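You operate a simulated robot arm through the tools that you are given. There is no shell and no other tool.

Carry out the task below with a simulated robot arm. There is one attempt and no reset: what you move stays moved.

TASK
Put two of the orange sensors from the grey table top on the green shelf of the tall rack. Turn the sealer dial to 2 seconds. Turn the green-tag pressure knob to 4. Push the lower bench drawer shut. Press the zero button three times. Take the small clips carton and leave it on the top of the drawer cabinet. Take the white carton from the green mat by the roller press and leave it on the green mat by the head cradle. Fetch the tall black bracket and set it on the top of the gear bench. Any order will do.

The check looks at the end state, three seconds after you hand in, the way a careful person would. Anything else that was tipped, shoved, dropped, spilled or broken makes it a failure.

THE ROBOT
A 7-joint arm with a three-finger gripper on a trunk, on a base that moves. Base frame: it is fixed to the floor where the robot stands at the start and does not move with it; the origin is under the middle of the robot, x ahead of it, y to its left, z up. Lengths are in cm, angles in rad, forces in N, time in s.
With the tool pointing down near the work surface it reaches from about 10 to 88 cm from the robot's upright axis, wherever it stands. Its first joint turns from -2.897 to 2.897 rad. Places, roughly: green mat by the head cradle [-190, -450, 80]; green shelf of the tall rack [40, -160, 90]; green-tag pressure knob [-190, 140, 110]; lower bench drawer [20, -410, 10]; orange sensor (4x3x3 cm) [30, 20, 80]; sealer dial [40, 60, 80]; small clips carton [-200, -475, 75]; tall black bracket (7x3x8 cm) [-190, -600, 90]; top of the drawer cabinet [40, -410, 40]; top of the gear bench [40, -460, 80]; white carton [-175, -575, 75]; zero button [40, -460, 80]. Payload 2.94 kg.
Tool frame: the origin (TCP) lies between the finger pads and is the grasp point; the fingertips stand 3 cm ahead of it; z points along the fingers, y is the line along which they close. The gripper opens to 13.2 cm; its body begins 10.7 cm behind the TCP.
Orientation is told as [roll, pitch, yaw] about the base's x, y, z axes, in that order, counted from this pose: with the fingers straight down and closing along the base's y, the tool's x points along the base's -x, its y along +y and its z along -z.

THE INTERFACE
- The arm moves only by the tool drive_tool. Its argument "rows" is text: rows parted by semicolons, each of 7 numbers parted by spaces: the shift along the base's x, y, z in cm, then the turn, a rotation vector about the base's x, y, z in rad, then the gripper command, from -1 (shut) to 1 (fully open), values between in proportion. In form: tx ty tz rx ry rz fingers; .... A call has 1 to 20 rows; each row is the pose to reach, as a shift and turn from the pose commanded when the call began. A row lasts 0.2 s, in which the tool goes at most 5 cm and 0.15 rad; a call with a longer step from one row to the next is refused whole, and so is a gripper value outside its range. Where a pose cannot be reached the arm comes as near as it can. A force on the tool above 40 N (or 10 N above the force at the start of the call, whichever is more), or a blocked arm, ends the call early, and 0.2 s more pass. Each finger travels about 3.74 cm/s and halts on what it meets, pressing with about 24 N; the grip force reading is that of the motor and also rises with nothing between the fingers. The clock runs only during rows and for 0.2 s after the last one: add rows that repeat a pose to give the fingers time. It gives the time, the measured TCP pose, the force on the tool (base axes), the opening and the grip force at its end, in the units of the frame above (readings bear some noise), with the torque about the TCP (base axes, N m) and any sound that the robot's microphone picked up, and new pictures: "views" is both (left out), scene, wrist or none.
- Cameras (640 x 400 px; columns grow to the right, rows downward): "scene" is now at [3.17, 18.38, 172.36]; the picture's right is [-0.09, -1.00, 0.00], its down [-0.90, 0.08, -0.42] and it looks along [0.42, -0.04, -0.91] (base axes); focal length 282 px, centre (320, 200). "wrist" rides on the gripper at [7.2, 0.3, -14.4] in the tool frame; the picture's right is [-0.04, 1.00, 0.00], its down [-0.88, -0.04, -0.48] and it looks along [-0.48, -0.02, 0.88] (tool axes); focal length 256 px, centre (320, 200). There is no depth. A picture from a camera that has moved, and an enlarged one, comes with that camera's place and axes in the base frame and with its lens.
- slide_trunk(by): moves the trunk up (or, below 0, down) by that many cm; the arm and the scene camera ride with it, the base frame stays. It gives what a move gives, with no picture.
- roll_base(legs): drives the robot by 1 to 6 legs, each [ahead, left, turn to the left] in cm, cm and rad, along the robot's own axes; the way and the turn of a leg run together, so that a leg with both is an arc; at most 150 cm and 3.142 rad a leg. The arm and the cameras ride along, it lands a little off, and it stops where it bumps. It gives what a move gives, and a new picture of the scene camera.
- head_to(pan, tilt): turns the head with the scene camera to pan (to the left, within 2.496 rad either way) and tilt (down, from -0.506 to 1.204), counted from straight ahead of the robot. It gives what a move gives, and a new picture of the scene camera.
- close_up(camera, box): a new picture of the part [left, top, right, bottom] of that camera's present view, enlarged. The clock stands still meanwhile.
- job_done(): hands the job in; it is judged then, once.

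Places have to be worked out from the pictures, the camera data and where the tool is seen. Open the gripper and draw the arm clear of the work before you hand the job in, unless the task says otherwise.

The tools are called after ">>>" by a JSON object that holds its "fn" and its "kwargs". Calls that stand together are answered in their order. drive_tool: Moves the arm, as the interface text tells. Its arguments: {"type":"object","properties":{"rows":{"type":"string"},"views":{"type":"string","enum":["both","scene","wrist","none"]}},"required":["rows"]} The other tools are called the same way: slide_trunk (by) moves the trunk up or down; roll_base (legs) drives the base; head_to (pan, tilt) turns the head that bears the scene camera; close_up (camera, box) takes an enlarged picture of a part of a camera's view; job_done () hands the job in.

At the start:

```text
time_s: 0.0
tcp_pos: [37.19, 33.88, 114.83]
tcp_rot: [0.001, 0.0, 0.001]
wrist_force: [0.1, 0.5, 0.2]
torque: [-0.01, -0.02, 0.04]
width: 13.23
finger_force: 0.0
trunk travel left (down, up): [-25.0, 29.0]
robot x, y, heading: [0.13, 0.2, -0.001]
head pan, tilt (commanded): [-0.091, 1.138]
```

scene: 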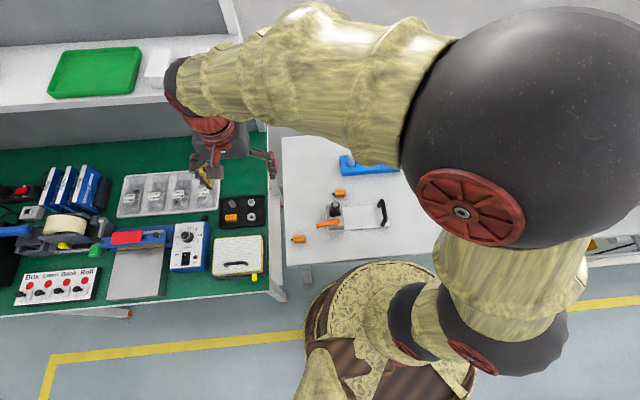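
wrist: 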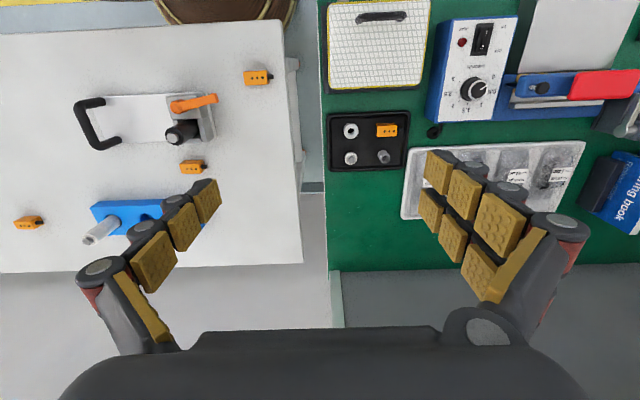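

I'll begin with enlarged pictures of the sealer dial and the grey table to see the details before moving anything.

>>> {"fn": "close_up", "kwargs": {"camera": "wrist", "box": [320, 0, 640, 200]}}

>>> {"fn": "close_up", "kwargs": {"camera": "wrist", "box": [0, 50, 320, 250]}}

>>> {"fn": "close_up", "kwargs": {"camera": "scene", "box": [0, 150, 320, 350]}}

```text
2.00 times, centred on (480, 100) of wrist
camera zoom: at [29.9, 34.15, 129.22], right [0.04, 1.0, 0.0], down [0.88, -0.04, 0.48], along [0.48, -0.02, -0.88], focal length 512 px, centre (0, 400)
```

zoom: 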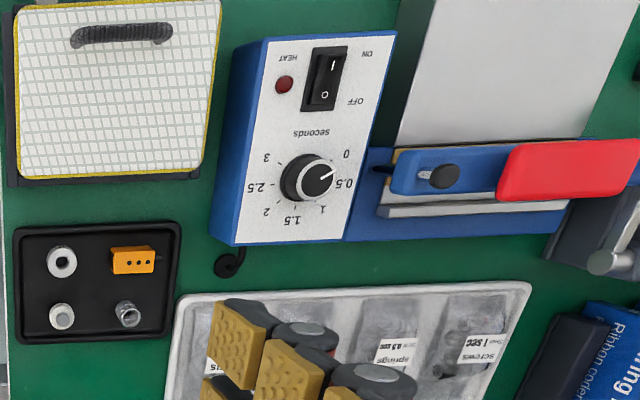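

```text
2.00 times, centred on (160, 150) of wrist
camera zoom: at [29.9, 34.15, 129.22], right [0.04, 1.0, 0.0], down [0.88, -0.04, 0.48], along [0.48, -0.02, -0.88], focal length 512 px, centre (640, 300)
```

zoom: 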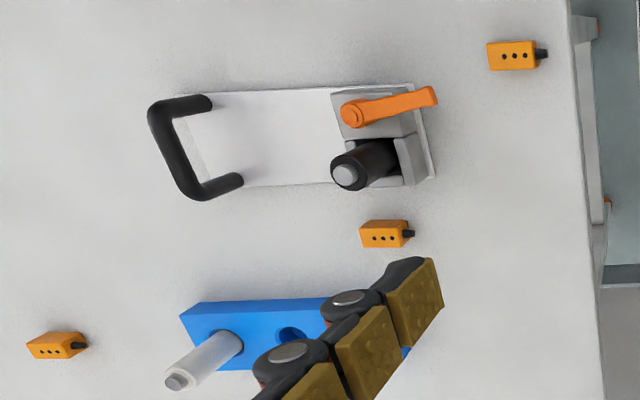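

```text
2.00 times, centred on (160, 250) of scene
camera zoom: at [3.17, 18.38, 172.36], right [-0.09, -1.0, 0.0], down [-0.9, 0.08, -0.42], along [0.42, -0.04, -0.91], focal length 563 px, centre (640, 100)
```

zoom: 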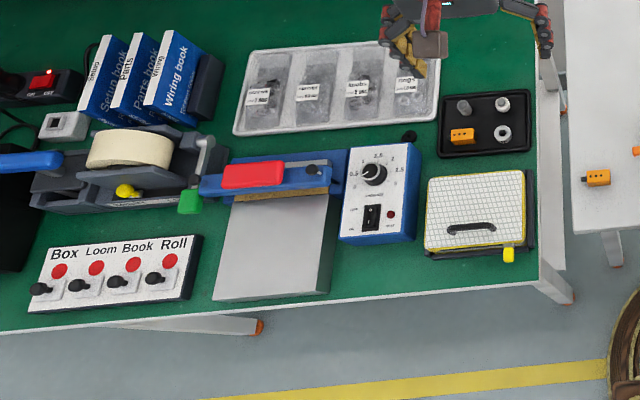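

The dial points at about 0.25 s, with 2 s lying clockwise seen from above; three orange sensors lie loose on the grey top (a fourth in a black tray on the green bench). Next I look around with the head to get the layout.

>>> {"fn": "head_to", "kwargs": {"pan": -1.3, "tilt": 0.5}}

>>> {"fn": "head_to", "kwargs": {"pan": 2.3, "tilt": 0.4}}

>>> {"fn": "head_to", "kwargs": {"pan": -2.2, "tilt": 0.3}}

>>> {"fn": "head_to", "kwargs": {"pan": 0.6, "tilt": 0.8}}

```text
time_s: 1.4
tcp_pos: [37.14, 33.91, 114.91]
tcp_rot: [0.002, -0.002, 0.001]
wrist_force: [-0.5, -0.6, 0.1]
torque: [0.0, -0.01, -0.01]
width: 13.21
finger_force: 0.1
trunk travel left (down, up): [-25.0, 29.0]
robot x, y, heading: [-0.03, 0.1, 0.002]
head pan, tilt (commanded): [-1.3, 0.499]
camera scene: at [-0.41, 10.17, 177.37], right [-0.96, -0.27, 0.0], down [-0.13, 0.46, -0.88], along [0.24, -0.85, -0.48], focal length 282 px, centre (320, 200)
```

scene: 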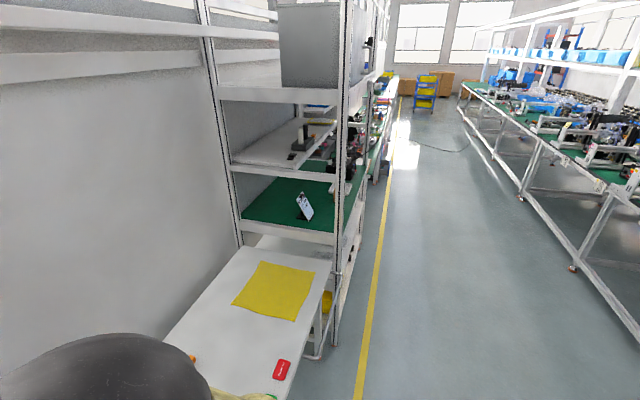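

```text
time_s: 4.4
tcp_pos: [37.13, 33.84, 114.88]
tcp_rot: [0.0, 0.001, 0.0]
wrist_force: [0.5, -0.3, -0.6]
torque: [-0.01, 0.0, -0.01]
width: 13.22
finger_force: 0.0
trunk travel left (down, up): [-25.0, 29.0]
robot x, y, heading: [-0.16, 0.27, -0.005]
head pan, tilt (commanded): [2.3, 0.4]
camera scene: at [-9.02, 25.84, 178.28], right [0.75, 0.67, 0.0], down [0.26, -0.29, -0.92], along [-0.61, 0.69, -0.39], focal length 282 px, centre (320, 200)
```

scene: 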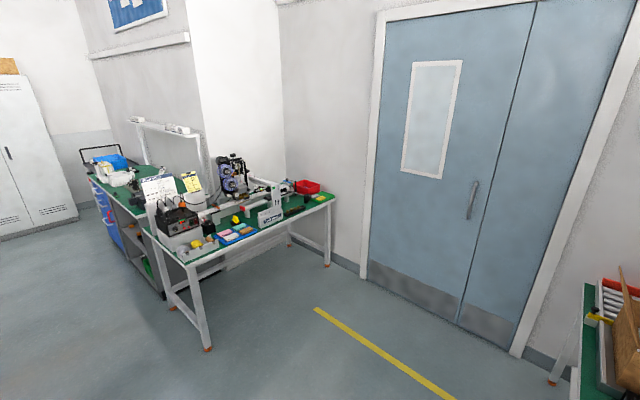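

```text
time_s: 8.0
tcp_pos: [37.07, 33.99, 114.94]
tcp_rot: [-0.001, -0.001, 0.0]
wrist_force: [0.1, 0.5, -0.1]
torque: [-0.02, 0.0, -0.01]
width: 13.17
finger_force: 0.1
trunk travel left (down, up): [-25.0, 29.0]
robot x, y, heading: [0.18, -0.02, 0.002]
head pan, tilt (commanded): [-2.201, 0.3]
camera scene: at [-8.35, 11.39, 179.21], right [-0.81, 0.59, 0.0], down [0.17, 0.24, -0.96], along [-0.56, -0.77, -0.3], focal length 282 px, centre (320, 200)
```

scene: 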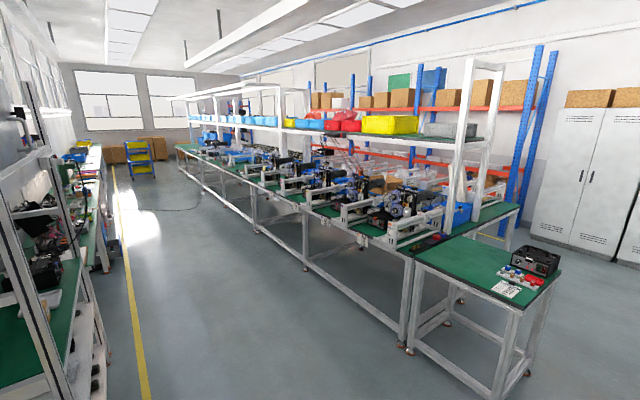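

```text
time_s: 10.5
tcp_pos: [37.08, 33.83, 114.78]
tcp_rot: [0.001, 0.001, 0.001]
wrist_force: [-0.1, 0.0, 0.0]
torque: [-0.01, 0.02, -0.03]
width: 13.18
finger_force: 0.1
trunk travel left (down, up): [-25.0, 29.0]
robot x, y, heading: [-0.27, -0.15, 0.0]
head pan, tilt (commanded): [0.6, 0.799]
camera scene: at [3.81, 23.49, 174.77], right [0.56, -0.83, 0.0], down [-0.59, -0.4, -0.7], along [0.58, 0.39, -0.72], focal length 282 px, centre (320, 200)
```

scene: 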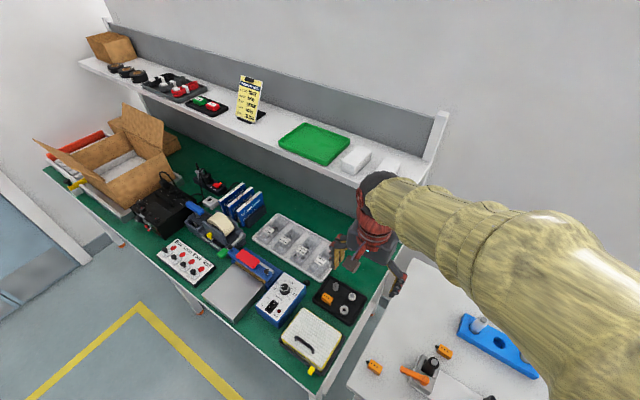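

The rack's green shelf lies to the right at about y=-160, beyond a long grey table; the pressure-knob table is behind-left. I start with the sealer dial, moving the open tool above it for a better look.

>>> {"fn": "drive_tool", "kwargs": {"rows": "-0.4 5 -2 0 0 0 1; -0.8 10 -4 0 0 0 1; -1.2 15 -6 0 0 0 1; -1.6 20 -8 0 0 0 1; -2 24 -10 0 0 0 1; -2 24 -10 0 0 0 1", "views": "both"}}

>>> {"fn": "close_up", "kwargs": {"camera": "wrist", "box": [200, 60, 440, 210]}}

```text
refused: row 1 steps farther than a row can; nothing moved
```

```text
2.67 times, centred on (320, 135) of wrist
camera zoom: at [29.9, 34.15, 129.22], right [0.04, 1.0, 0.0], down [0.88, -0.04, 0.48], along [0.48, -0.02, -0.88], focal length 683 px, centre (320, 373)
```

zoom: 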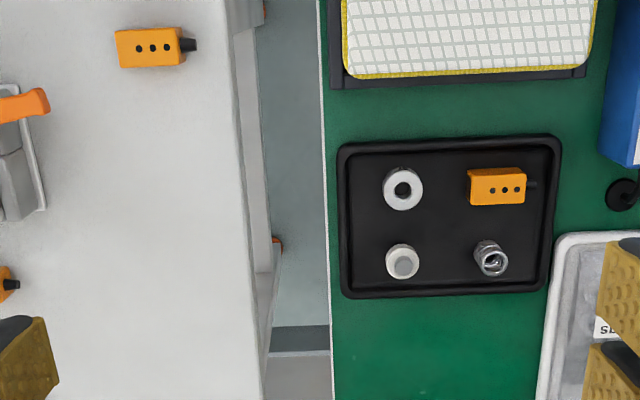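

The first row was a bit over 5 cm in total, so I use smaller steps to the same spot above the dial.

>>> {"fn": "drive_tool", "kwargs": {"rows": "-0.3 4 -1.7 0 0 0 1; -0.7 8 -3.4 0 0 0 1; -1 12 -5 0 0 0 1; -1.3 16 -6.7 0 0 0 1; -1.7 20 -8.4 0 0 0 1; -2 24 -10 0 0 0 1; -2 24 -10 0 0 0 1", "views": "both"}}

>>> {"fn": "close_up", "kwargs": {"camera": "wrist", "box": [200, 60, 440, 210]}}

```text
time_s: 12.1
tcp_pos: [34.96, 57.95, 104.93]
tcp_rot: [0.0, 0.0, 0.0]
wrist_force: [0.1, -0.5, 0.6]
torque: [-0.02, 0.02, 0.03]
width: 13.17
finger_force: 0.1
trunk travel left (down, up): [-25.0, 29.0]
robot x, y, heading: [0.38, 0.15, -0.003]
head pan, tilt (commanded): [0.6, 0.799]
camera scene: at [3.79, 23.53, 174.77], right [0.56, -0.83, 0.0], down [-0.59, -0.41, -0.7], along [0.58, 0.39, -0.72], focal length 282 px, centre (320, 200)
camera wrist: at [27.79, 58.27, 119.23], right [0.04, 1.0, 0.0], down [0.88, -0.04, 0.48], along [0.48, -0.02, -0.88], focal length 256 px, centre (320, 200)
```

scene: 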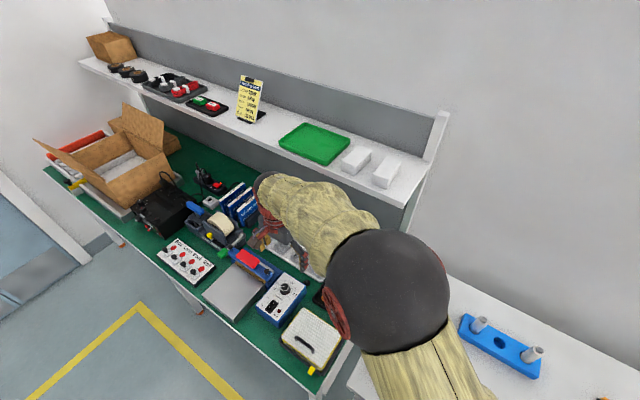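
wrist: 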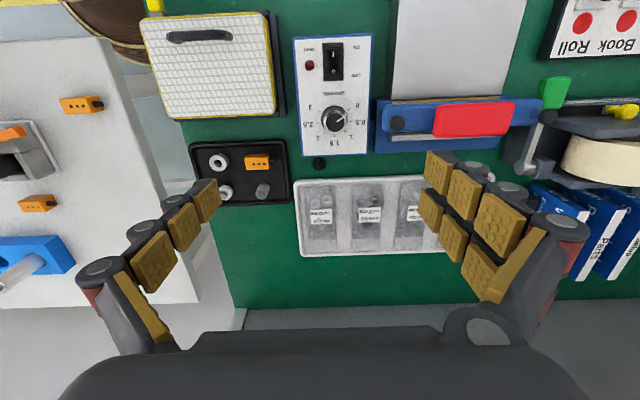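

```text
2.67 times, centred on (320, 135) of wrist
camera zoom: at [27.79, 58.27, 119.23], right [0.04, 1.0, 0.0], down [0.88, -0.04, 0.48], along [0.48, -0.02, -0.88], focal length 683 px, centre (320, 373)
```

zoom: 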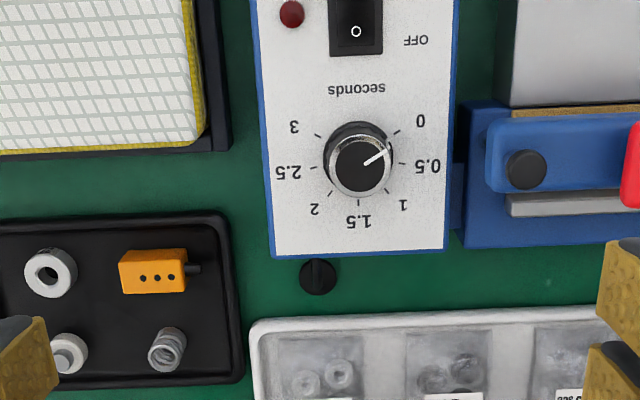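

The scale runs with about 40° per half second. I zoom further on the knob to read its pointer and shape.

>>> {"fn": "close_up", "kwargs": {"camera": "wrist", "box": [294, 90, 374, 140]}}

>>> {"fn": "close_up", "kwargs": {"camera": "scene", "box": [200, 230, 360, 330]}}

```text
8.00 times, centred on (334, 115) of wrist
camera zoom: at [27.79, 58.27, 119.23], right [0.04, 1.0, 0.0], down [0.88, -0.04, 0.48], along [0.48, -0.02, -0.88], focal length 2048 px, centre (208, 880)
```

zoom: 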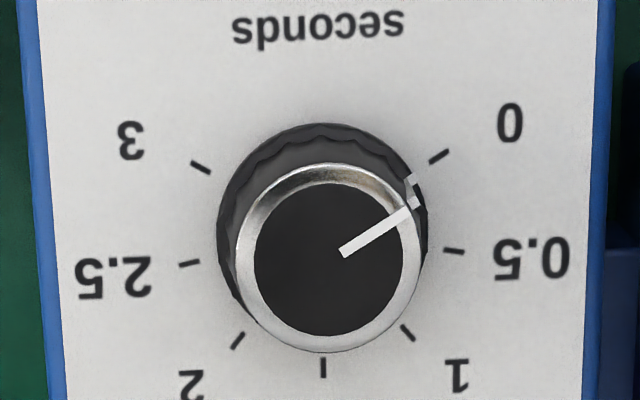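

```text
4.00 times, centred on (280, 280) of scene
camera zoom: at [3.79, 23.53, 174.77], right [0.56, -0.83, 0.0], down [-0.59, -0.41, -0.7], along [0.58, 0.39, -0.72], focal length 1126 px, centre (480, -120)
```

zoom: 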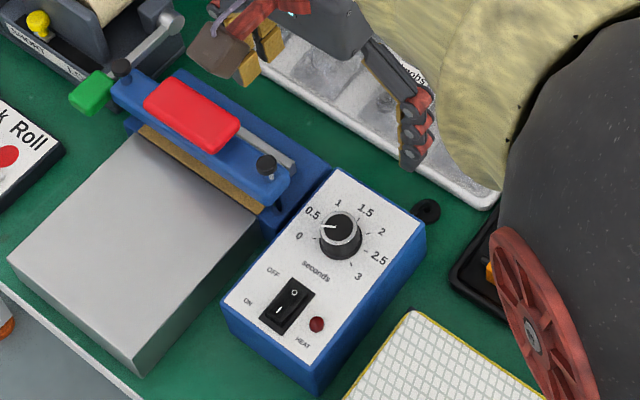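

The pointer sits on 0, and 2 s is four ticks on, i.e. about 160° clockwise seen from above. I triangulate the knob top at about [35.5, 60.1, 82], roughly 3.5 cm across; I pre-turn the tool +1.4 rad above it and half close the fingers.

>>> {"fn": "drive_tool", "kwargs": {"rows": "0.1 0.4 -1 0 0 0.14 0.6; 0.2 0.8 -2 0 0 0.28 0.3; 0.3 1.2 -3 0 0 0.42 0; 0.4 1.6 -4 0 0 0.56 0; 0.5 2 -5 0 0 0.7 0; 0.5 2.1 -6 0 0 0.84 0; 0.5 2.1 -7 0 0 0.98 0; 0.5 2.1 -8 0 0 1.12 0; 0.5 2.1 -9 0 0 1.26 0; 0.5 2.1 -10 0 0 1.4 0; 0.5 2.1 -10 0 0 1.4 0", "views": "both"}}

>>> {"fn": "close_up", "kwargs": {"camera": "wrist", "box": [200, 100, 440, 250]}}

```text
time_s: 14.5
tcp_pos: [35.69, 59.87, 94.81]
tcp_rot: [0.0, -0.001, 1.401]
wrist_force: [-0.1, -0.1, -0.6]
torque: [0.03, -0.01, 0.03]
width: 6.61
finger_force: 0.0
trunk travel left (down, up): [-25.0, 29.0]
robot x, y, heading: [0.05, -0.08, 0.001]
head pan, tilt (commanded): [0.6, 0.799]
camera scene: at [3.81, 23.52, 174.77], right [0.56, -0.83, 0.0], down [-0.59, -0.41, -0.7], along [0.58, 0.39, -0.72], focal length 282 px, centre (320, 200)
camera wrist: at [34.09, 52.82, 109.21], right [-0.98, 0.21, 0.0], down [0.19, 0.86, 0.48], along [0.1, 0.47, -0.88], focal length 256 px, centre (320, 200)
```

scene: 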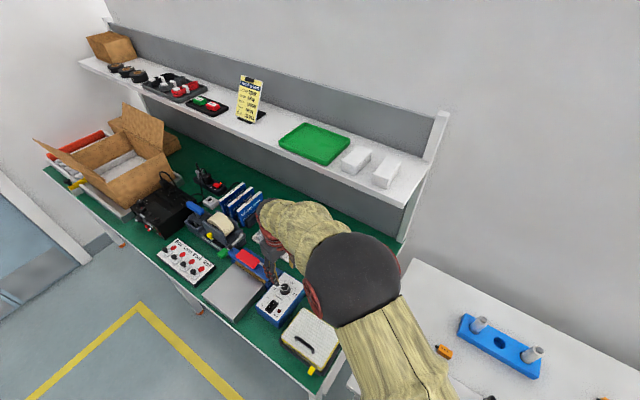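
wrist: 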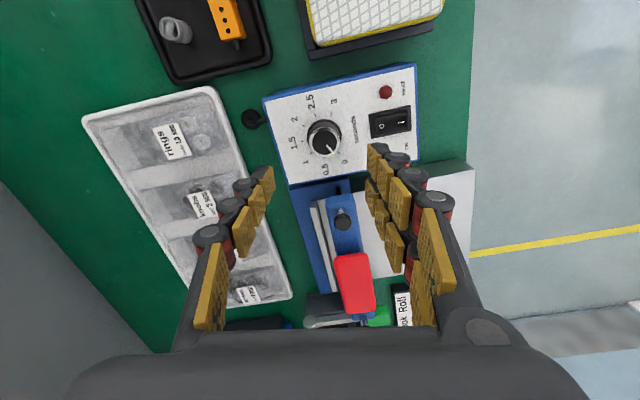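

```text
2.67 times, centred on (320, 175) of wrist
camera zoom: at [34.09, 52.82, 109.21], right [-0.98, 0.21, 0.0], down [0.19, 0.86, 0.48], along [0.1, 0.47, -0.88], focal length 683 px, centre (320, 267)
```

zoom: 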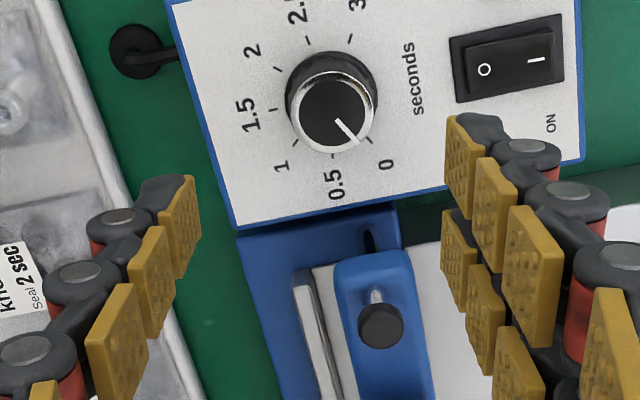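

The knob axis appears ~0.5 cm to the -x side of the tool axis, top near z=83. I shift over and descend until the fingertips flank the knob, then look.

>>> {"fn": "drive_tool", "kwargs": {"rows": "-0.5 0.2 -3 0 0 0 0; -0.5 0.2 -6 0 0 0 0; -0.5 0.2 -8 0 0 0 0; -0.5 0.2 -9 0 0 0 0; -0.5 0.2 -9.5 0 0 0 0", "views": "both"}}

>>> {"fn": "close_up", "kwargs": {"camera": "wrist", "box": [220, 110, 420, 235]}}

>>> {"fn": "close_up", "kwargs": {"camera": "scene", "box": [230, 240, 330, 303]}}

```text
time_s: 15.7
tcp_pos: [35.14, 60.12, 85.31]
tcp_rot: [0.0, 0.0, 1.401]
wrist_force: [0.0, 0.5, 0.3]
torque: [0.0, 0.0, 0.0]
width: 6.63
finger_force: 0.0
trunk travel left (down, up): [-25.0, 29.0]
robot x, y, heading: [0.07, 0.45, -0.004]
head pan, tilt (commanded): [0.6, 0.799]
camera scene: at [3.81, 23.52, 174.77], right [0.56, -0.83, 0.0], down [-0.59, -0.41, -0.7], along [0.58, 0.39, -0.72], focal length 282 px, centre (320, 200)
camera wrist: at [33.62, 53.09, 99.64], right [-0.98, 0.21, 0.0], down [0.19, 0.86, 0.48], along [0.1, 0.46, -0.88], focal length 256 px, centre (320, 200)
```

scene: 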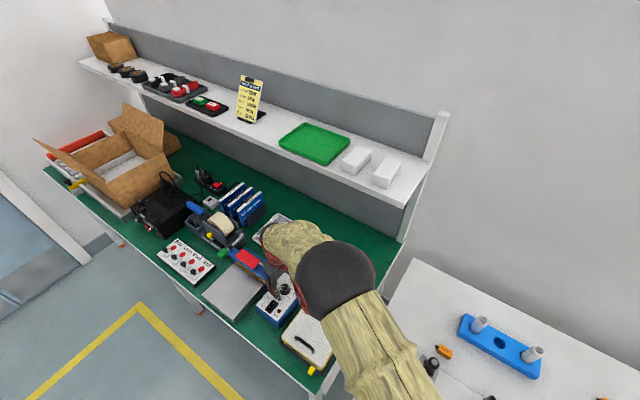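
wrist: 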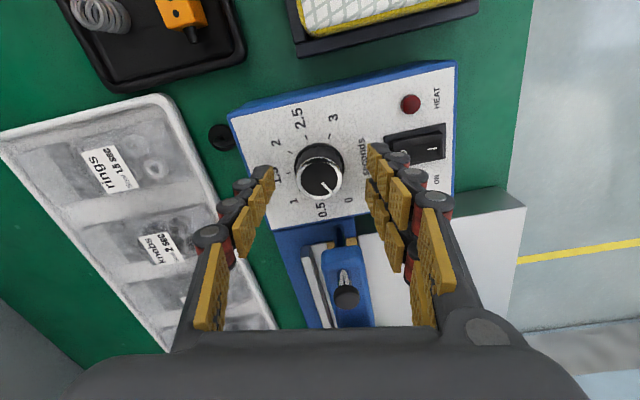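

```text
3.20 times, centred on (320, 172) of wrist
camera zoom: at [33.62, 53.09, 99.64], right [-0.98, 0.21, 0.0], down [0.19, 0.86, 0.48], along [0.1, 0.46, -0.88], focal length 819 px, centre (320, 288)
```

zoom: 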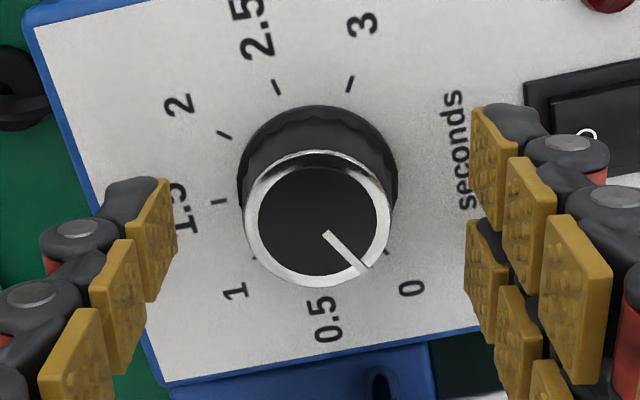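

```text
6.35 times, centred on (280, 272) of scene
camera zoom: at [3.81, 23.52, 174.77], right [0.56, -0.83, 0.0], down [-0.59, -0.41, -0.7], along [0.58, 0.39, -0.72], focal length 1788 px, centre (574, -254)
```

zoom: 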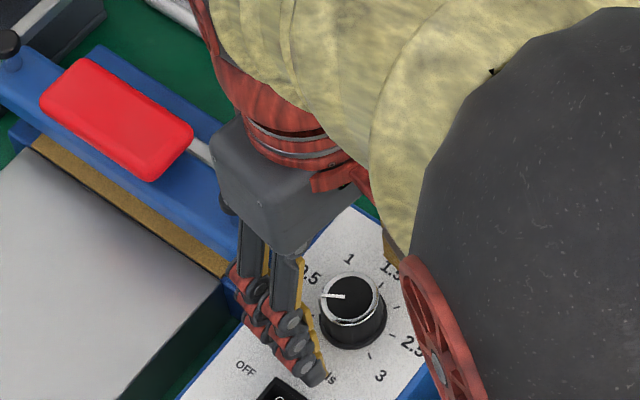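

The knob is centred on the tool axis (top ≈ z 83.3, panel ≈ 81.3). I lower 0.6 cm so the tips just clear the panel, then close on the knob.

>>> {"fn": "drive_tool", "kwargs": {"rows": "0 0 -0.3 0 0 0 0; 0 0 -0.6 0 0 0 0; 0 0 -0.6 0 0 0 -0.2; 0 0 -0.6 0 0 0 -0.5; 0 0 -0.6 0 0 0 -1; 0 0 -0.6 0 0 0 -1; 0 0 -0.6 0 0 0 -1", "views": "wrist"}}

>>> {"fn": "close_up", "kwargs": {"camera": "wrist", "box": [220, 110, 420, 235]}}

```text
time_s: 17.3
tcp_pos: [35.13, 60.09, 84.66]
tcp_rot: [0.001, -0.001, 1.4]
wrist_force: [3.5, -0.8, 0.1]
torque: [-0.08, -0.1, 0.0]
width: 3.21
finger_force: 37.2
trunk travel left (down, up): [-25.0, 29.0]
robot x, y, heading: [-0.02, -0.15, 0.002]
head pan, tilt (commanded): [0.6, 0.799]
camera wrist: at [33.68, 53.03, 99.01], right [-0.98, 0.21, 0.0], down [0.19, 0.86, 0.48], along [0.1, 0.46, -0.88], focal length 256 px, centre (320, 200)
```

wrist: 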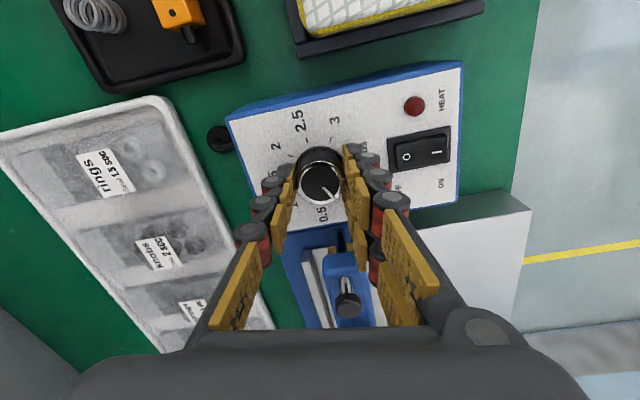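

```text
3.20 times, centred on (320, 172) of wrist
camera zoom: at [33.68, 53.03, 99.01], right [-0.98, 0.21, 0.0], down [0.19, 0.86, 0.48], along [0.1, 0.46, -0.88], focal length 819 px, centre (320, 288)
```

zoom: 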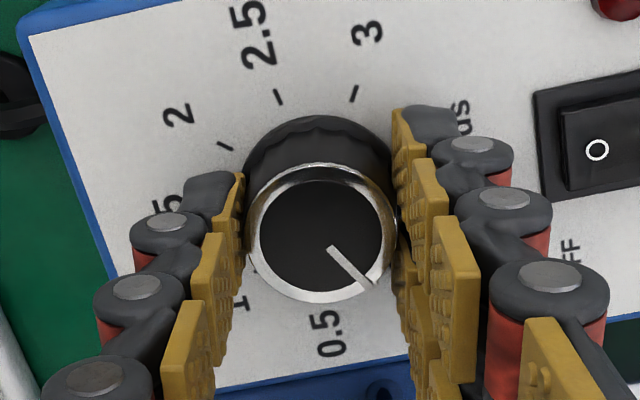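

Gripped at 3.2 cm with little side force. I now turn clockwise by 1.4 rad as a first half and check the pointer.

>>> {"fn": "drive_tool", "kwargs": {"rows": "0 0 0 0 0 -0.14 -1; 0 0 0 0 0 -0.28 -1; 0 0 0 0 0 -0.42 -1; 0 0 0 0 0 -0.56 -1; 0 0 0 0 0 -0.7 -1; 0 0 0 0 0 -0.84 -1; 0 0 0 0 0 -0.98 -1; 0 0 0 0 0 -1.12 -1; 0 0 0 0 0 -1.26 -1; 0 0 0 0 0 -1.4 -1; 0 0 0 0 0 -1.4 -1", "views": "wrist"}}

>>> {"fn": "close_up", "kwargs": {"camera": "wrist", "box": [220, 110, 420, 235]}}

```text
time_s: 19.7
tcp_pos: [35.34, 60.0, 84.62]
tcp_rot: [-0.002, 0.002, -0.001]
wrist_force: [20.5, -15.0, -15.8]
torque: [-0.25, -0.58, 0.02]
width: 3.19
finger_force: 44.8
trunk travel left (down, up): [-25.0, 29.0]
robot x, y, heading: [0.39, -0.11, -0.002]
head pan, tilt (commanded): [0.6, 0.799]
camera wrist: at [28.09, 60.34, 99.03], right [0.05, 1.0, 0.0], down [0.88, -0.04, 0.47], along [0.47, -0.02, -0.88], focal length 256 px, centre (320, 200)
```

wrist: 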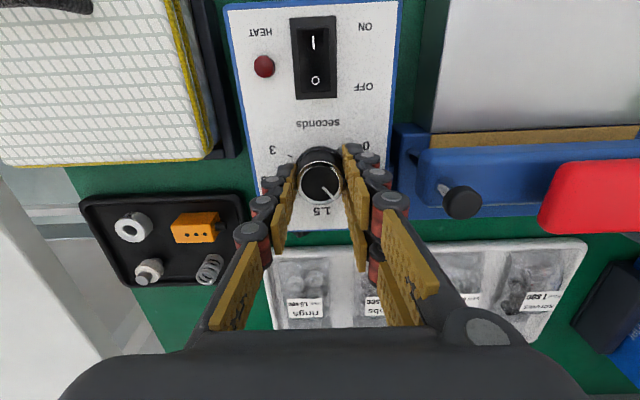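

```text
3.20 times, centred on (320, 172) of wrist
camera zoom: at [28.09, 60.34, 99.03], right [0.05, 1.0, 0.0], down [0.88, -0.04, 0.47], along [0.47, -0.02, -0.88], focal length 819 px, centre (320, 288)
```

zoom: 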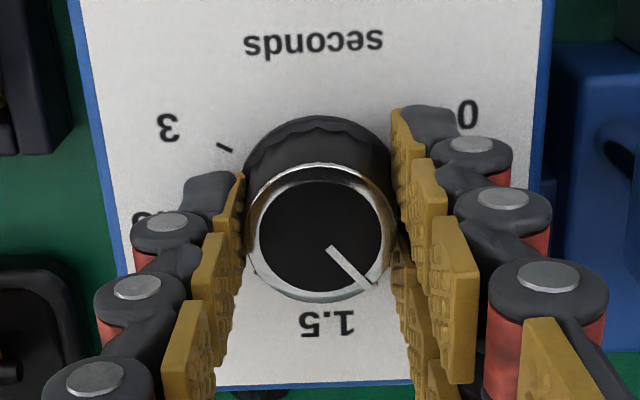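

The knob turns with the hand (pointer unchanged relative to the fingers); the side force shows the knob axis sits ~0.25 cm off the tool axis. I correct for that offset while turning the remaining 1.39 rad.

>>> {"fn": "drive_tool", "kwargs": {"rows": "0.21 -0.25 0 0 0 0 -1; 0.21 -0.285 0 0 0 -0.14 -1; 0.2 -0.32 0 0 0 -0.28 -1; 0.19 -0.35 0 0 0 -0.42 -1; 0.17 -0.38 0 0 0 -0.56 -1; 0.15 -0.41 0 0 0 -0.7 -1; 0.13 -0.44 0 0 0 -0.84 -1; 0.1 -0.46 0 0 0 -0.98 -1; 0.07 -0.475 0 0 0 -1.12 -1; 0.04 -0.49 0 0 0 -1.26 -1; 0 -0.495 0 0 0 -1.393 -1; 0 -0.495 0 0 0 -1.393 -1", "views": "wrist"}}

>>> {"fn": "close_up", "kwargs": {"camera": "wrist", "box": [220, 110, 420, 235]}}

```text
time_s: 22.3
tcp_pos: [35.15, 59.92, 84.7]
tcp_rot: [0.0, 0.0, -1.394]
wrist_force: [-0.9, 21.7, -17.0]
torque: [0.36, -0.01, 0.02]
width: 3.2
finger_force: 45.0
trunk travel left (down, up): [-25.0, 29.0]
robot x, y, heading: [-0.02, 0.15, 0.004]
head pan, tilt (commanded): [0.6, 0.799]
camera wrist: at [34.19, 67.05, 99.04], right [0.99, 0.13, 0.0], down [0.12, -0.87, 0.48], along [0.06, -0.47, -0.88], focal length 256 px, centre (320, 200)
```

wrist: 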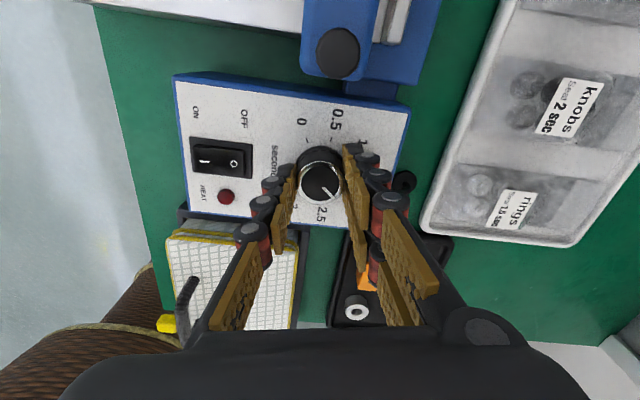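

```text
3.20 times, centred on (320, 172) of wrist
camera zoom: at [34.19, 67.05, 99.04], right [0.99, 0.13, 0.0], down [0.12, -0.87, 0.48], along [0.06, -0.47, -0.88], focal length 819 px, centre (320, 288)
```

zoom: 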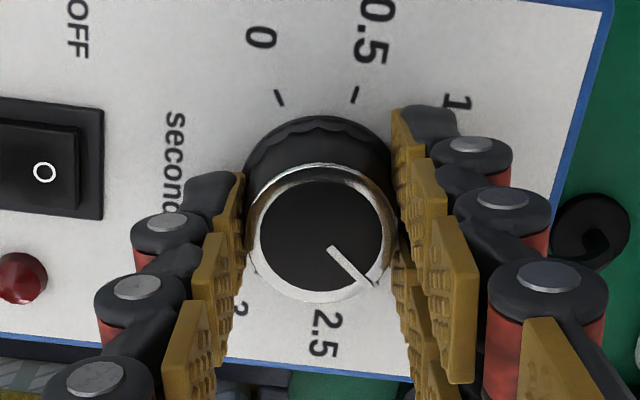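

The pointer now lies one tick before 2.5, i.e. on 2, but there's a 22 N side load from over-correcting. I relieve that load first, then open and lift.

>>> {"fn": "drive_tool", "kwargs": {"rows": "0 0.15 0 0 0 0 -1; 0 0.3 0 0 0 0 -1; 0 0.3 0 0 0 0 -1", "views": "none"}}

>>> {"fn": "drive_tool", "kwargs": {"rows": "0 0 0 0 0 0 -0.4; 0 0 0 0 0 0 -0.2; 0 0 0 0 0 0 0; 0 0 0 0 0 0 0; 0 0 1 0 0 0 0; 0 0 4 0 0 0 0; 0 0 8 0 0 0 0; 0 0 11 0 0 0 0; 0 0 11 0 0 0 0", "views": "wrist"}}

>>> {"fn": "close_up", "kwargs": {"camera": "wrist", "box": [240, 80, 400, 180]}}

```text
time_s: 23.1
tcp_pos: [35.07, 59.9, 84.74]
tcp_rot: [0.0, -0.001, -1.393]
wrist_force: [0.2, 6.4, -3.4]
torque: [-0.03, -0.02, 0.04]
width: 3.18
finger_force: 45.2
trunk travel left (down, up): [-25.0, 29.0]
robot x, y, heading: [0.03, -0.0, -0.0]
head pan, tilt (commanded): [0.6, 0.799]
```

```text
time_s: 25.1
tcp_pos: [34.95, 60.15, 95.7]
tcp_rot: [-0.001, 0.0, -1.393]
wrist_force: [0.4, -1.0, 0.5]
torque: [-0.01, 0.01, -0.03]
width: 6.59
finger_force: 0.2
trunk travel left (down, up): [-25.0, 29.0]
robot x, y, heading: [0.13, 0.15, 0.0]
head pan, tilt (commanded): [0.6, 0.799]
camera wrist: at [34.08, 67.25, 109.97], right [0.99, 0.13, 0.0], down [0.12, -0.87, 0.48], along [0.06, -0.47, -0.88], focal length 256 px, centre (320, 200)
```

wrist: 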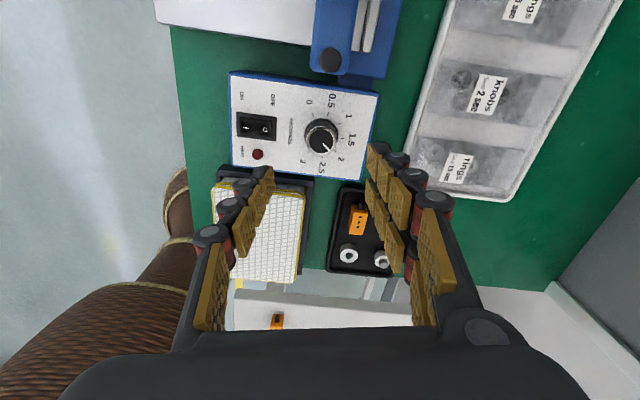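

```text
4.00 times, centred on (320, 130) of wrist
camera zoom: at [34.08, 67.25, 109.97], right [0.99, 0.13, 0.0], down [0.12, -0.87, 0.48], along [0.06, -0.47, -0.88], focal length 1024 px, centre (320, 480)
```

zoom: 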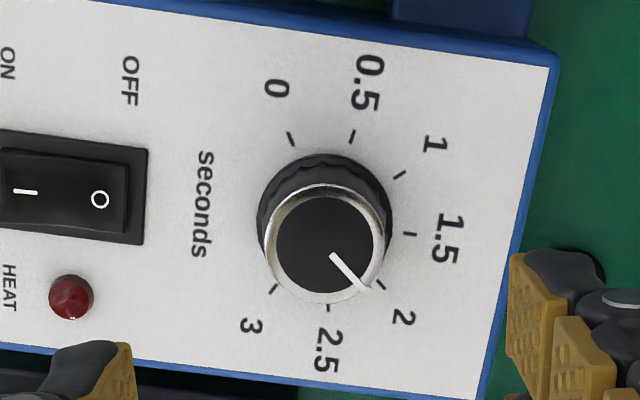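

The sealer dial now reads 2. Before picking sensors I check the tall rack's clearance by looking at it enlarged.

>>> {"fn": "head_to", "kwargs": {"pan": -1.3, "tilt": 0.45}}

>>> {"fn": "close_up", "kwargs": {"camera": "scene", "box": [180, 0, 420, 150]}}

>>> {"fn": "close_up", "kwargs": {"camera": "scene", "box": [200, 100, 440, 250]}}

>>> {"fn": "close_up", "kwargs": {"camera": "scene", "box": [120, 230, 440, 400]}}

```text
time_s: 26.9
tcp_pos: [35.1, 60.14, 95.63]
tcp_rot: [0.0, 0.001, -1.392]
wrist_force: [-0.8, -0.8, 0.1]
torque: [-0.04, 0.0, 0.01]
width: 6.59
finger_force: 0.2
trunk travel left (down, up): [-25.0, 29.0]
robot x, y, heading: [-0.29, 0.39, -0.003]
head pan, tilt (commanded): [-1.3, 0.45]
camera scene: at [-0.39, 10.11, 177.82], right [-0.96, -0.27, 0.0], down [-0.12, 0.42, -0.9], along [0.24, -0.87, -0.44], focal length 282 px, centre (320, 200)
```

scene: 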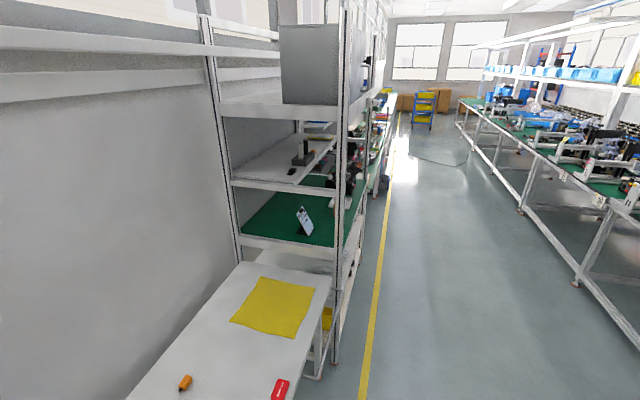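

```text
2.67 times, centred on (300, 75) of scene
camera zoom: at [-0.39, 10.11, 177.82], right [-0.96, -0.27, 0.0], down [-0.12, 0.42, -0.9], along [0.24, -0.87, -0.44], focal length 751 px, centre (373, 533)
```

zoom: 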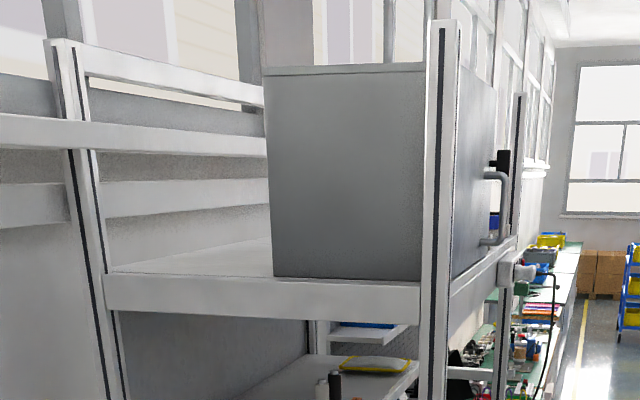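

```text
2.67 times, centred on (320, 175) of scene
camera zoom: at [-0.39, 10.11, 177.82], right [-0.96, -0.27, 0.0], down [-0.12, 0.42, -0.9], along [0.24, -0.87, -0.44], focal length 751 px, centre (320, 267)
```

zoom: 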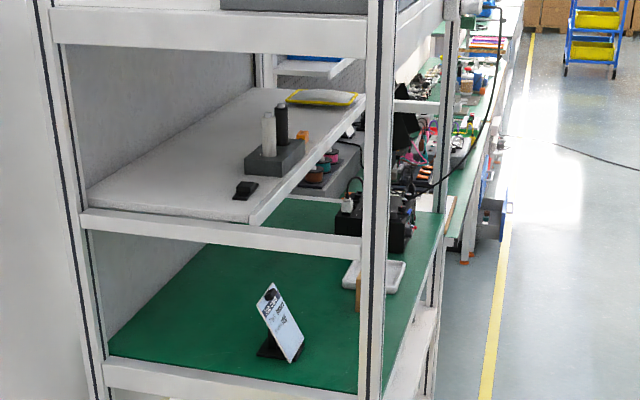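

```text
2.00 times, centred on (280, 315) of scene
camera zoom: at [-0.39, 10.11, 177.82], right [-0.96, -0.27, 0.0], down [-0.12, 0.42, -0.9], along [0.24, -0.87, -0.44], focal length 563 px, centre (400, -30)
```

zoom: 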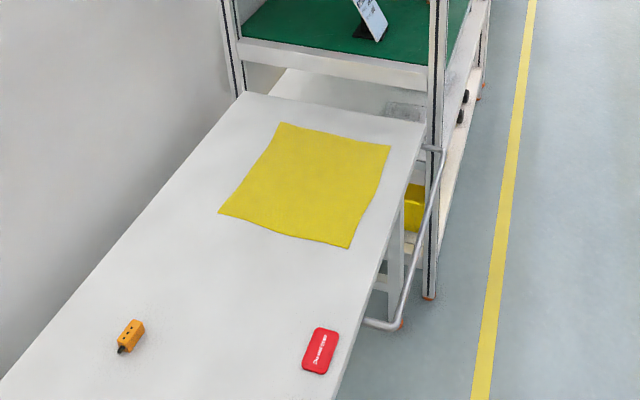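

The rack's green shelf has about 30 cm clearance, so I'll place with a tilted tool, grasping each sensor at the same tilt so it lands flat. Next I carry the open hand over sensor A (≈[32, 22.5, 77]) with yaw -π/2.

>>> {"fn": "drive_tool", "kwargs": {"rows": "-0.3 -3 3 0 0 -0.03 0; -0.6 -7 5 0 0 -0.06 0; -1 -11 5 0 0 -0.1 0; -1.4 -15 5 0 0 -0.13 0; -1.8 -19 5 0 0 -0.16 0; -2.2 -23 5 0 0 -0.179 0; -2.5 -27 5 0 0 -0.179 0; -2.8 -31 5 0 0 -0.179 0; -3 -34 5 0 0 -0.179 0; -3 -34 5 0 0 -0.179 0", "views": "wrist"}}

>>> {"fn": "drive_tool", "kwargs": {"rows": "0 0 -1 -0.13 0 0 0; 0 0 -2 -0.26 0 0 0; 0 0 -3 -0.39 0 0 0; 0 0 -4 -0.5236 0 0 0; 0 0 -4 -0.5236 0 0 0", "views": "wrist"}}

```text
time_s: 29.1
tcp_pos: [31.97, 25.9, 100.63]
tcp_rot: [0.0, -0.002, -1.571]
wrist_force: [-0.3, -0.3, -0.5]
torque: [-0.01, 0.02, 0.01]
width: 6.59
finger_force: 0.1
trunk travel left (down, up): [-25.0, 29.0]
robot x, y, heading: [-0.09, -0.01, -0.001]
head pan, tilt (commanded): [-1.3, 0.45]
camera wrist: at [32.36, 33.12, 115.09], right [1.0, -0.04, 0.0], down [-0.04, -0.88, 0.48], along [-0.02, -0.48, -0.88], focal length 256 px, centre (320, 200)
```

wrist: 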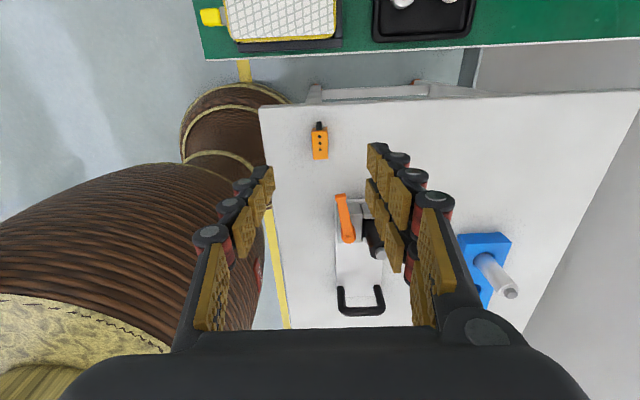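

```text
time_s: 30.4
tcp_pos: [32.17, 25.96, 96.77]
tcp_rot: [0.002, -0.527, -1.573]
wrist_force: [-0.3, 0.8, 0.0]
torque: [-0.01, 0.02, 0.02]
width: 6.57
finger_force: 0.0
trunk travel left (down, up): [-25.0, 29.0]
robot x, y, heading: [0.08, 0.22, -0.002]
head pan, tilt (commanded): [-1.3, 0.45]
camera wrist: at [32.45, 39.37, 105.57], right [1.0, -0.04, 0.02], down [-0.04, -0.52, 0.85], along [-0.02, -0.85, -0.52], focal length 256 px, centre (320, 200)
```

wrist: 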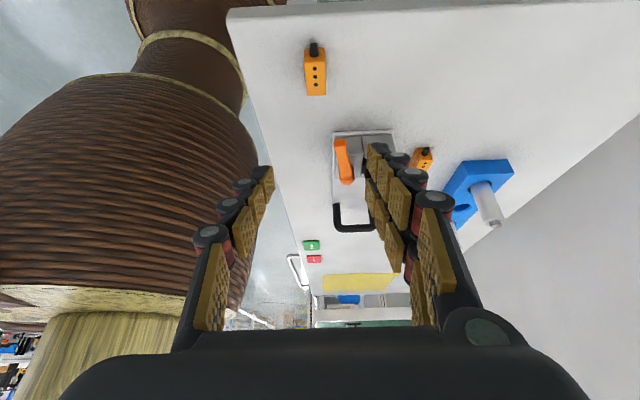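

Two views put sensor A's top at about [31.9, 22.1, 77.9], body ~2.2 cm wide along x. I descend with the tilted open hand to just above it and look again.

>>> {"fn": "drive_tool", "kwargs": {"rows": "-0.1 -0.5 -4 0 0 0 0; -0.15 -1 -8 0 0 0 0; -0.15 -1.3 -11.5 0 0 0 0; -0.15 -1.5 -14 0 0 0 0; -0.15 -1.5 -15 0 0 0 0; -0.15 -1.5 -15 0 0 0 0", "views": "wrist"}}

>>> {"fn": "close_up", "kwargs": {"camera": "wrist", "box": [220, 90, 420, 215]}}

```text
time_s: 31.8
tcp_pos: [31.99, 24.5, 81.78]
tcp_rot: [0.001, -0.523, -1.572]
wrist_force: [-0.5, -0.2, -0.8]
torque: [-0.01, 0.0, -0.01]
width: 6.59
finger_force: 0.1
trunk travel left (down, up): [-25.0, 29.0]
robot x, y, heading: [0.11, -0.06, -0.003]
head pan, tilt (commanded): [-1.3, 0.45]
camera wrist: at [32.25, 37.82, 90.53], right [1.0, -0.04, 0.02], down [-0.04, -0.52, 0.85], along [-0.02, -0.85, -0.52], focal length 256 px, centre (320, 200)
```

wrist: 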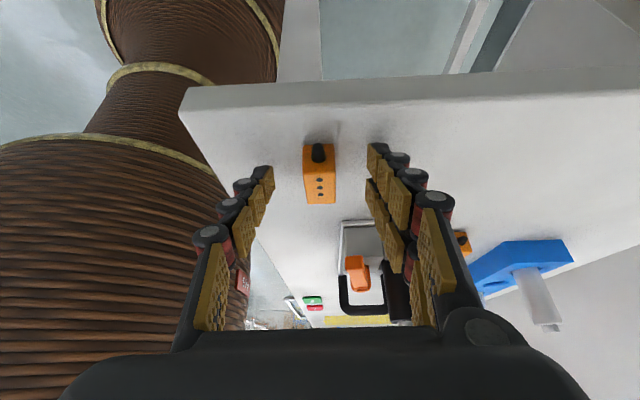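

```text
3.20 times, centred on (320, 152) of wrist
camera zoom: at [32.25, 37.82, 90.53], right [1.0, -0.04, 0.02], down [-0.04, -0.52, 0.85], along [-0.02, -0.85, -0.52], focal length 819 px, centre (320, 352)
```

zoom: 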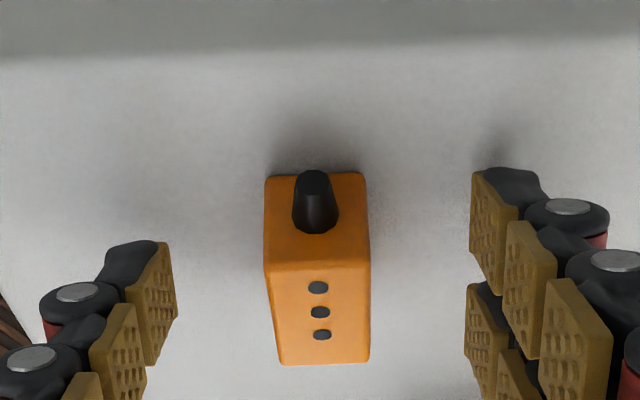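

From this closer view the sensor top is near z=80 and the table near 77.3, so the tips are already about level with its top. I shift -1 cm in y and -0.6 in z and close gently on its sides.

>>> {"fn": "drive_tool", "kwargs": {"rows": "0 -0.5 -0.2 0 0 0 0; 0 -1 -0.4 0 0 0 0; 0 -1 -0.6 0 0 0 0; 0 -1 -0.6 0 0 0 -0.3; 0 -1 -0.6 0 0 0 -0.6; 0 -1 -0.6 0 0 0 -1; 0 -1 -0.6 0 0 0 -1; 0 -1 -0.6 0 0 0 -1", "views": "wrist"}}

>>> {"fn": "close_up", "kwargs": {"camera": "wrist", "box": [220, 90, 420, 215]}}

```text
time_s: 33.2
tcp_pos: [32.5, 23.65, 81.58]
tcp_rot: [0.013, -0.518, -1.577]
wrist_force: [21.1, -8.2, 30.4]
torque: [-0.09, -1.64, -0.41]
width: 5.08
finger_force: 11.8
trunk travel left (down, up): [-25.0, 29.0]
robot x, y, heading: [-0.22, -0.14, -0.005]
head pan, tilt (commanded): [-1.3, 0.45]
stopped in row 7: the force on the tool passed its limit at 42 N (the readings are from after the stop); the commanded pose is now the measured one
camera wrist: at [32.75, 37.08, 90.53], right [1.0, -0.04, 0.03], down [-0.05, -0.53, 0.85], along [-0.02, -0.85, -0.53], focal length 256 px, centre (320, 200)
```

wrist: 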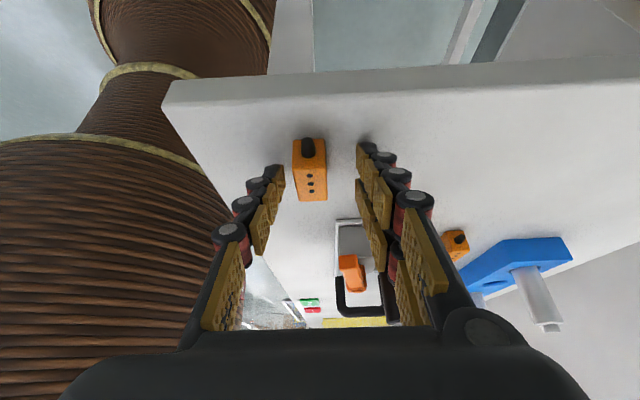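

```text
3.20 times, centred on (320, 152) of wrist
camera zoom: at [32.75, 37.08, 90.53], right [1.0, -0.04, 0.03], down [-0.05, -0.53, 0.85], along [-0.02, -0.85, -0.53], focal length 819 px, centre (320, 352)
```

zoom: 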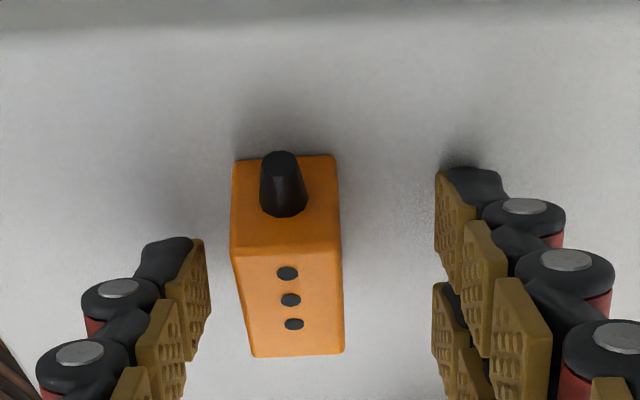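

The lower right fingertip touched the table (30 N up) and stopped the closing, so the table is nearer z=77.8. I lift 1 cm, re-centre, re-open and lessen the tilt to 0.3 rad for a deeper grip.

>>> {"fn": "drive_tool", "kwargs": {"rows": "0 0 0.5 0 0 0 -0.2; -0.3 0 1 0 0 0 0; -0.55 0 1.2 0 0 0 0; -0.55 0 1.2 0.11 0 0 0; -0.55 -0.2 1.2 0.22 0 0 0; -0.55 -0.3 1.2 0.2236 0 0 0; -0.55 -0.3 1.2 0.2236 0 0 0", "views": "wrist"}}

>>> {"fn": "close_up", "kwargs": {"camera": "wrist", "box": [220, 90, 420, 215]}}

```text
time_s: 34.8
tcp_pos: [31.52, 23.33, 82.53]
tcp_rot: [0.003, -0.296, -1.574]
wrist_force: [0.0, 0.4, 0.3]
torque: [-0.02, -0.01, 0.02]
width: 6.61
finger_force: 0.1
trunk travel left (down, up): [-25.0, 29.0]
robot x, y, heading: [0.14, 0.49, -0.006]
head pan, tilt (commanded): [-1.3, 0.45]
camera wrist: at [31.8, 34.33, 94.13], right [1.0, -0.04, 0.02], down [-0.04, -0.7, 0.71], along [-0.02, -0.71, -0.7], focal length 256 px, centre (320, 200)
```

wrist: 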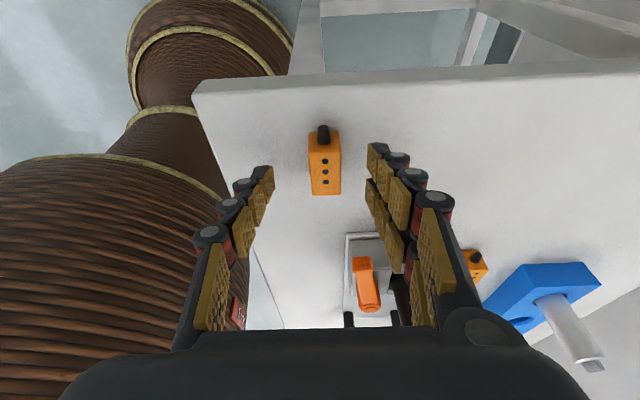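

```text
3.20 times, centred on (320, 152) of wrist
camera zoom: at [31.8, 34.33, 94.13], right [1.0, -0.04, 0.02], down [-0.04, -0.7, 0.71], along [-0.02, -0.71, -0.7], focal length 819 px, centre (320, 352)
```

zoom: 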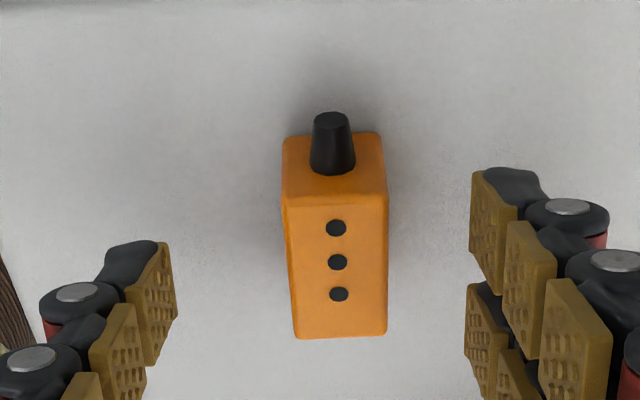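

The hand needs +0.4 cm in x and +0.25 in y, then 1 cm down; at that height the lowest tip should clear the table. I close again.

>>> {"fn": "drive_tool", "kwargs": {"rows": "0.42 0.25 -0.4 0 0 0 0; 0.42 0.25 -0.8 0 0 0 0; 0.42 0.25 -0.95 0 0 0 0; 0.42 0.25 -0.95 0 0 0 -0.3; 0.42 0.25 -0.95 0 0 0 -0.6; 0.42 0.25 -0.95 0 0 0 -1; 0.42 0.25 -0.95 0 0 0 -1; 0.42 0.25 -0.95 0 0 0 -1; 0.42 0.25 -0.95 0 0 0 -1", "views": "wrist"}}

>>> {"fn": "close_up", "kwargs": {"camera": "wrist", "box": [220, 90, 420, 215]}}

```text
time_s: 36.8
tcp_pos: [32.04, 23.51, 81.58]
tcp_rot: [0.003, -0.296, -1.575]
wrist_force: [-0.1, -0.3, 0.2]
torque: [-0.02, 0.0, 0.02]
width: 2.11
finger_force: 23.9
trunk travel left (down, up): [-25.0, 29.0]
robot x, y, heading: [0.43, 0.11, 0.004]
head pan, tilt (commanded): [-1.3, 0.45]
camera wrist: at [32.22, 34.61, 93.15], right [1.0, -0.04, 0.02], down [-0.04, -0.7, 0.71], along [-0.02, -0.71, -0.7], focal length 256 px, centre (320, 200)
```

wrist: 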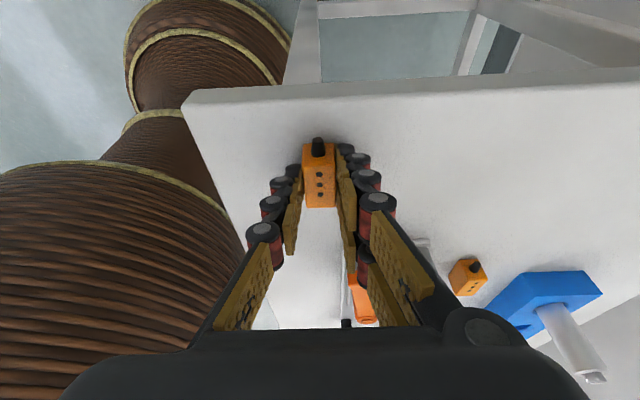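

```text
3.20 times, centred on (320, 152) of wrist
camera zoom: at [32.22, 34.61, 93.15], right [1.0, -0.04, 0.02], down [-0.04, -0.7, 0.71], along [-0.02, -0.71, -0.7], focal length 819 px, centre (320, 352)
```

zoom: 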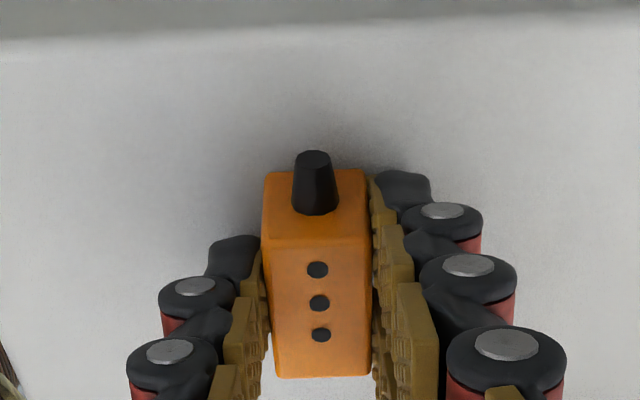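

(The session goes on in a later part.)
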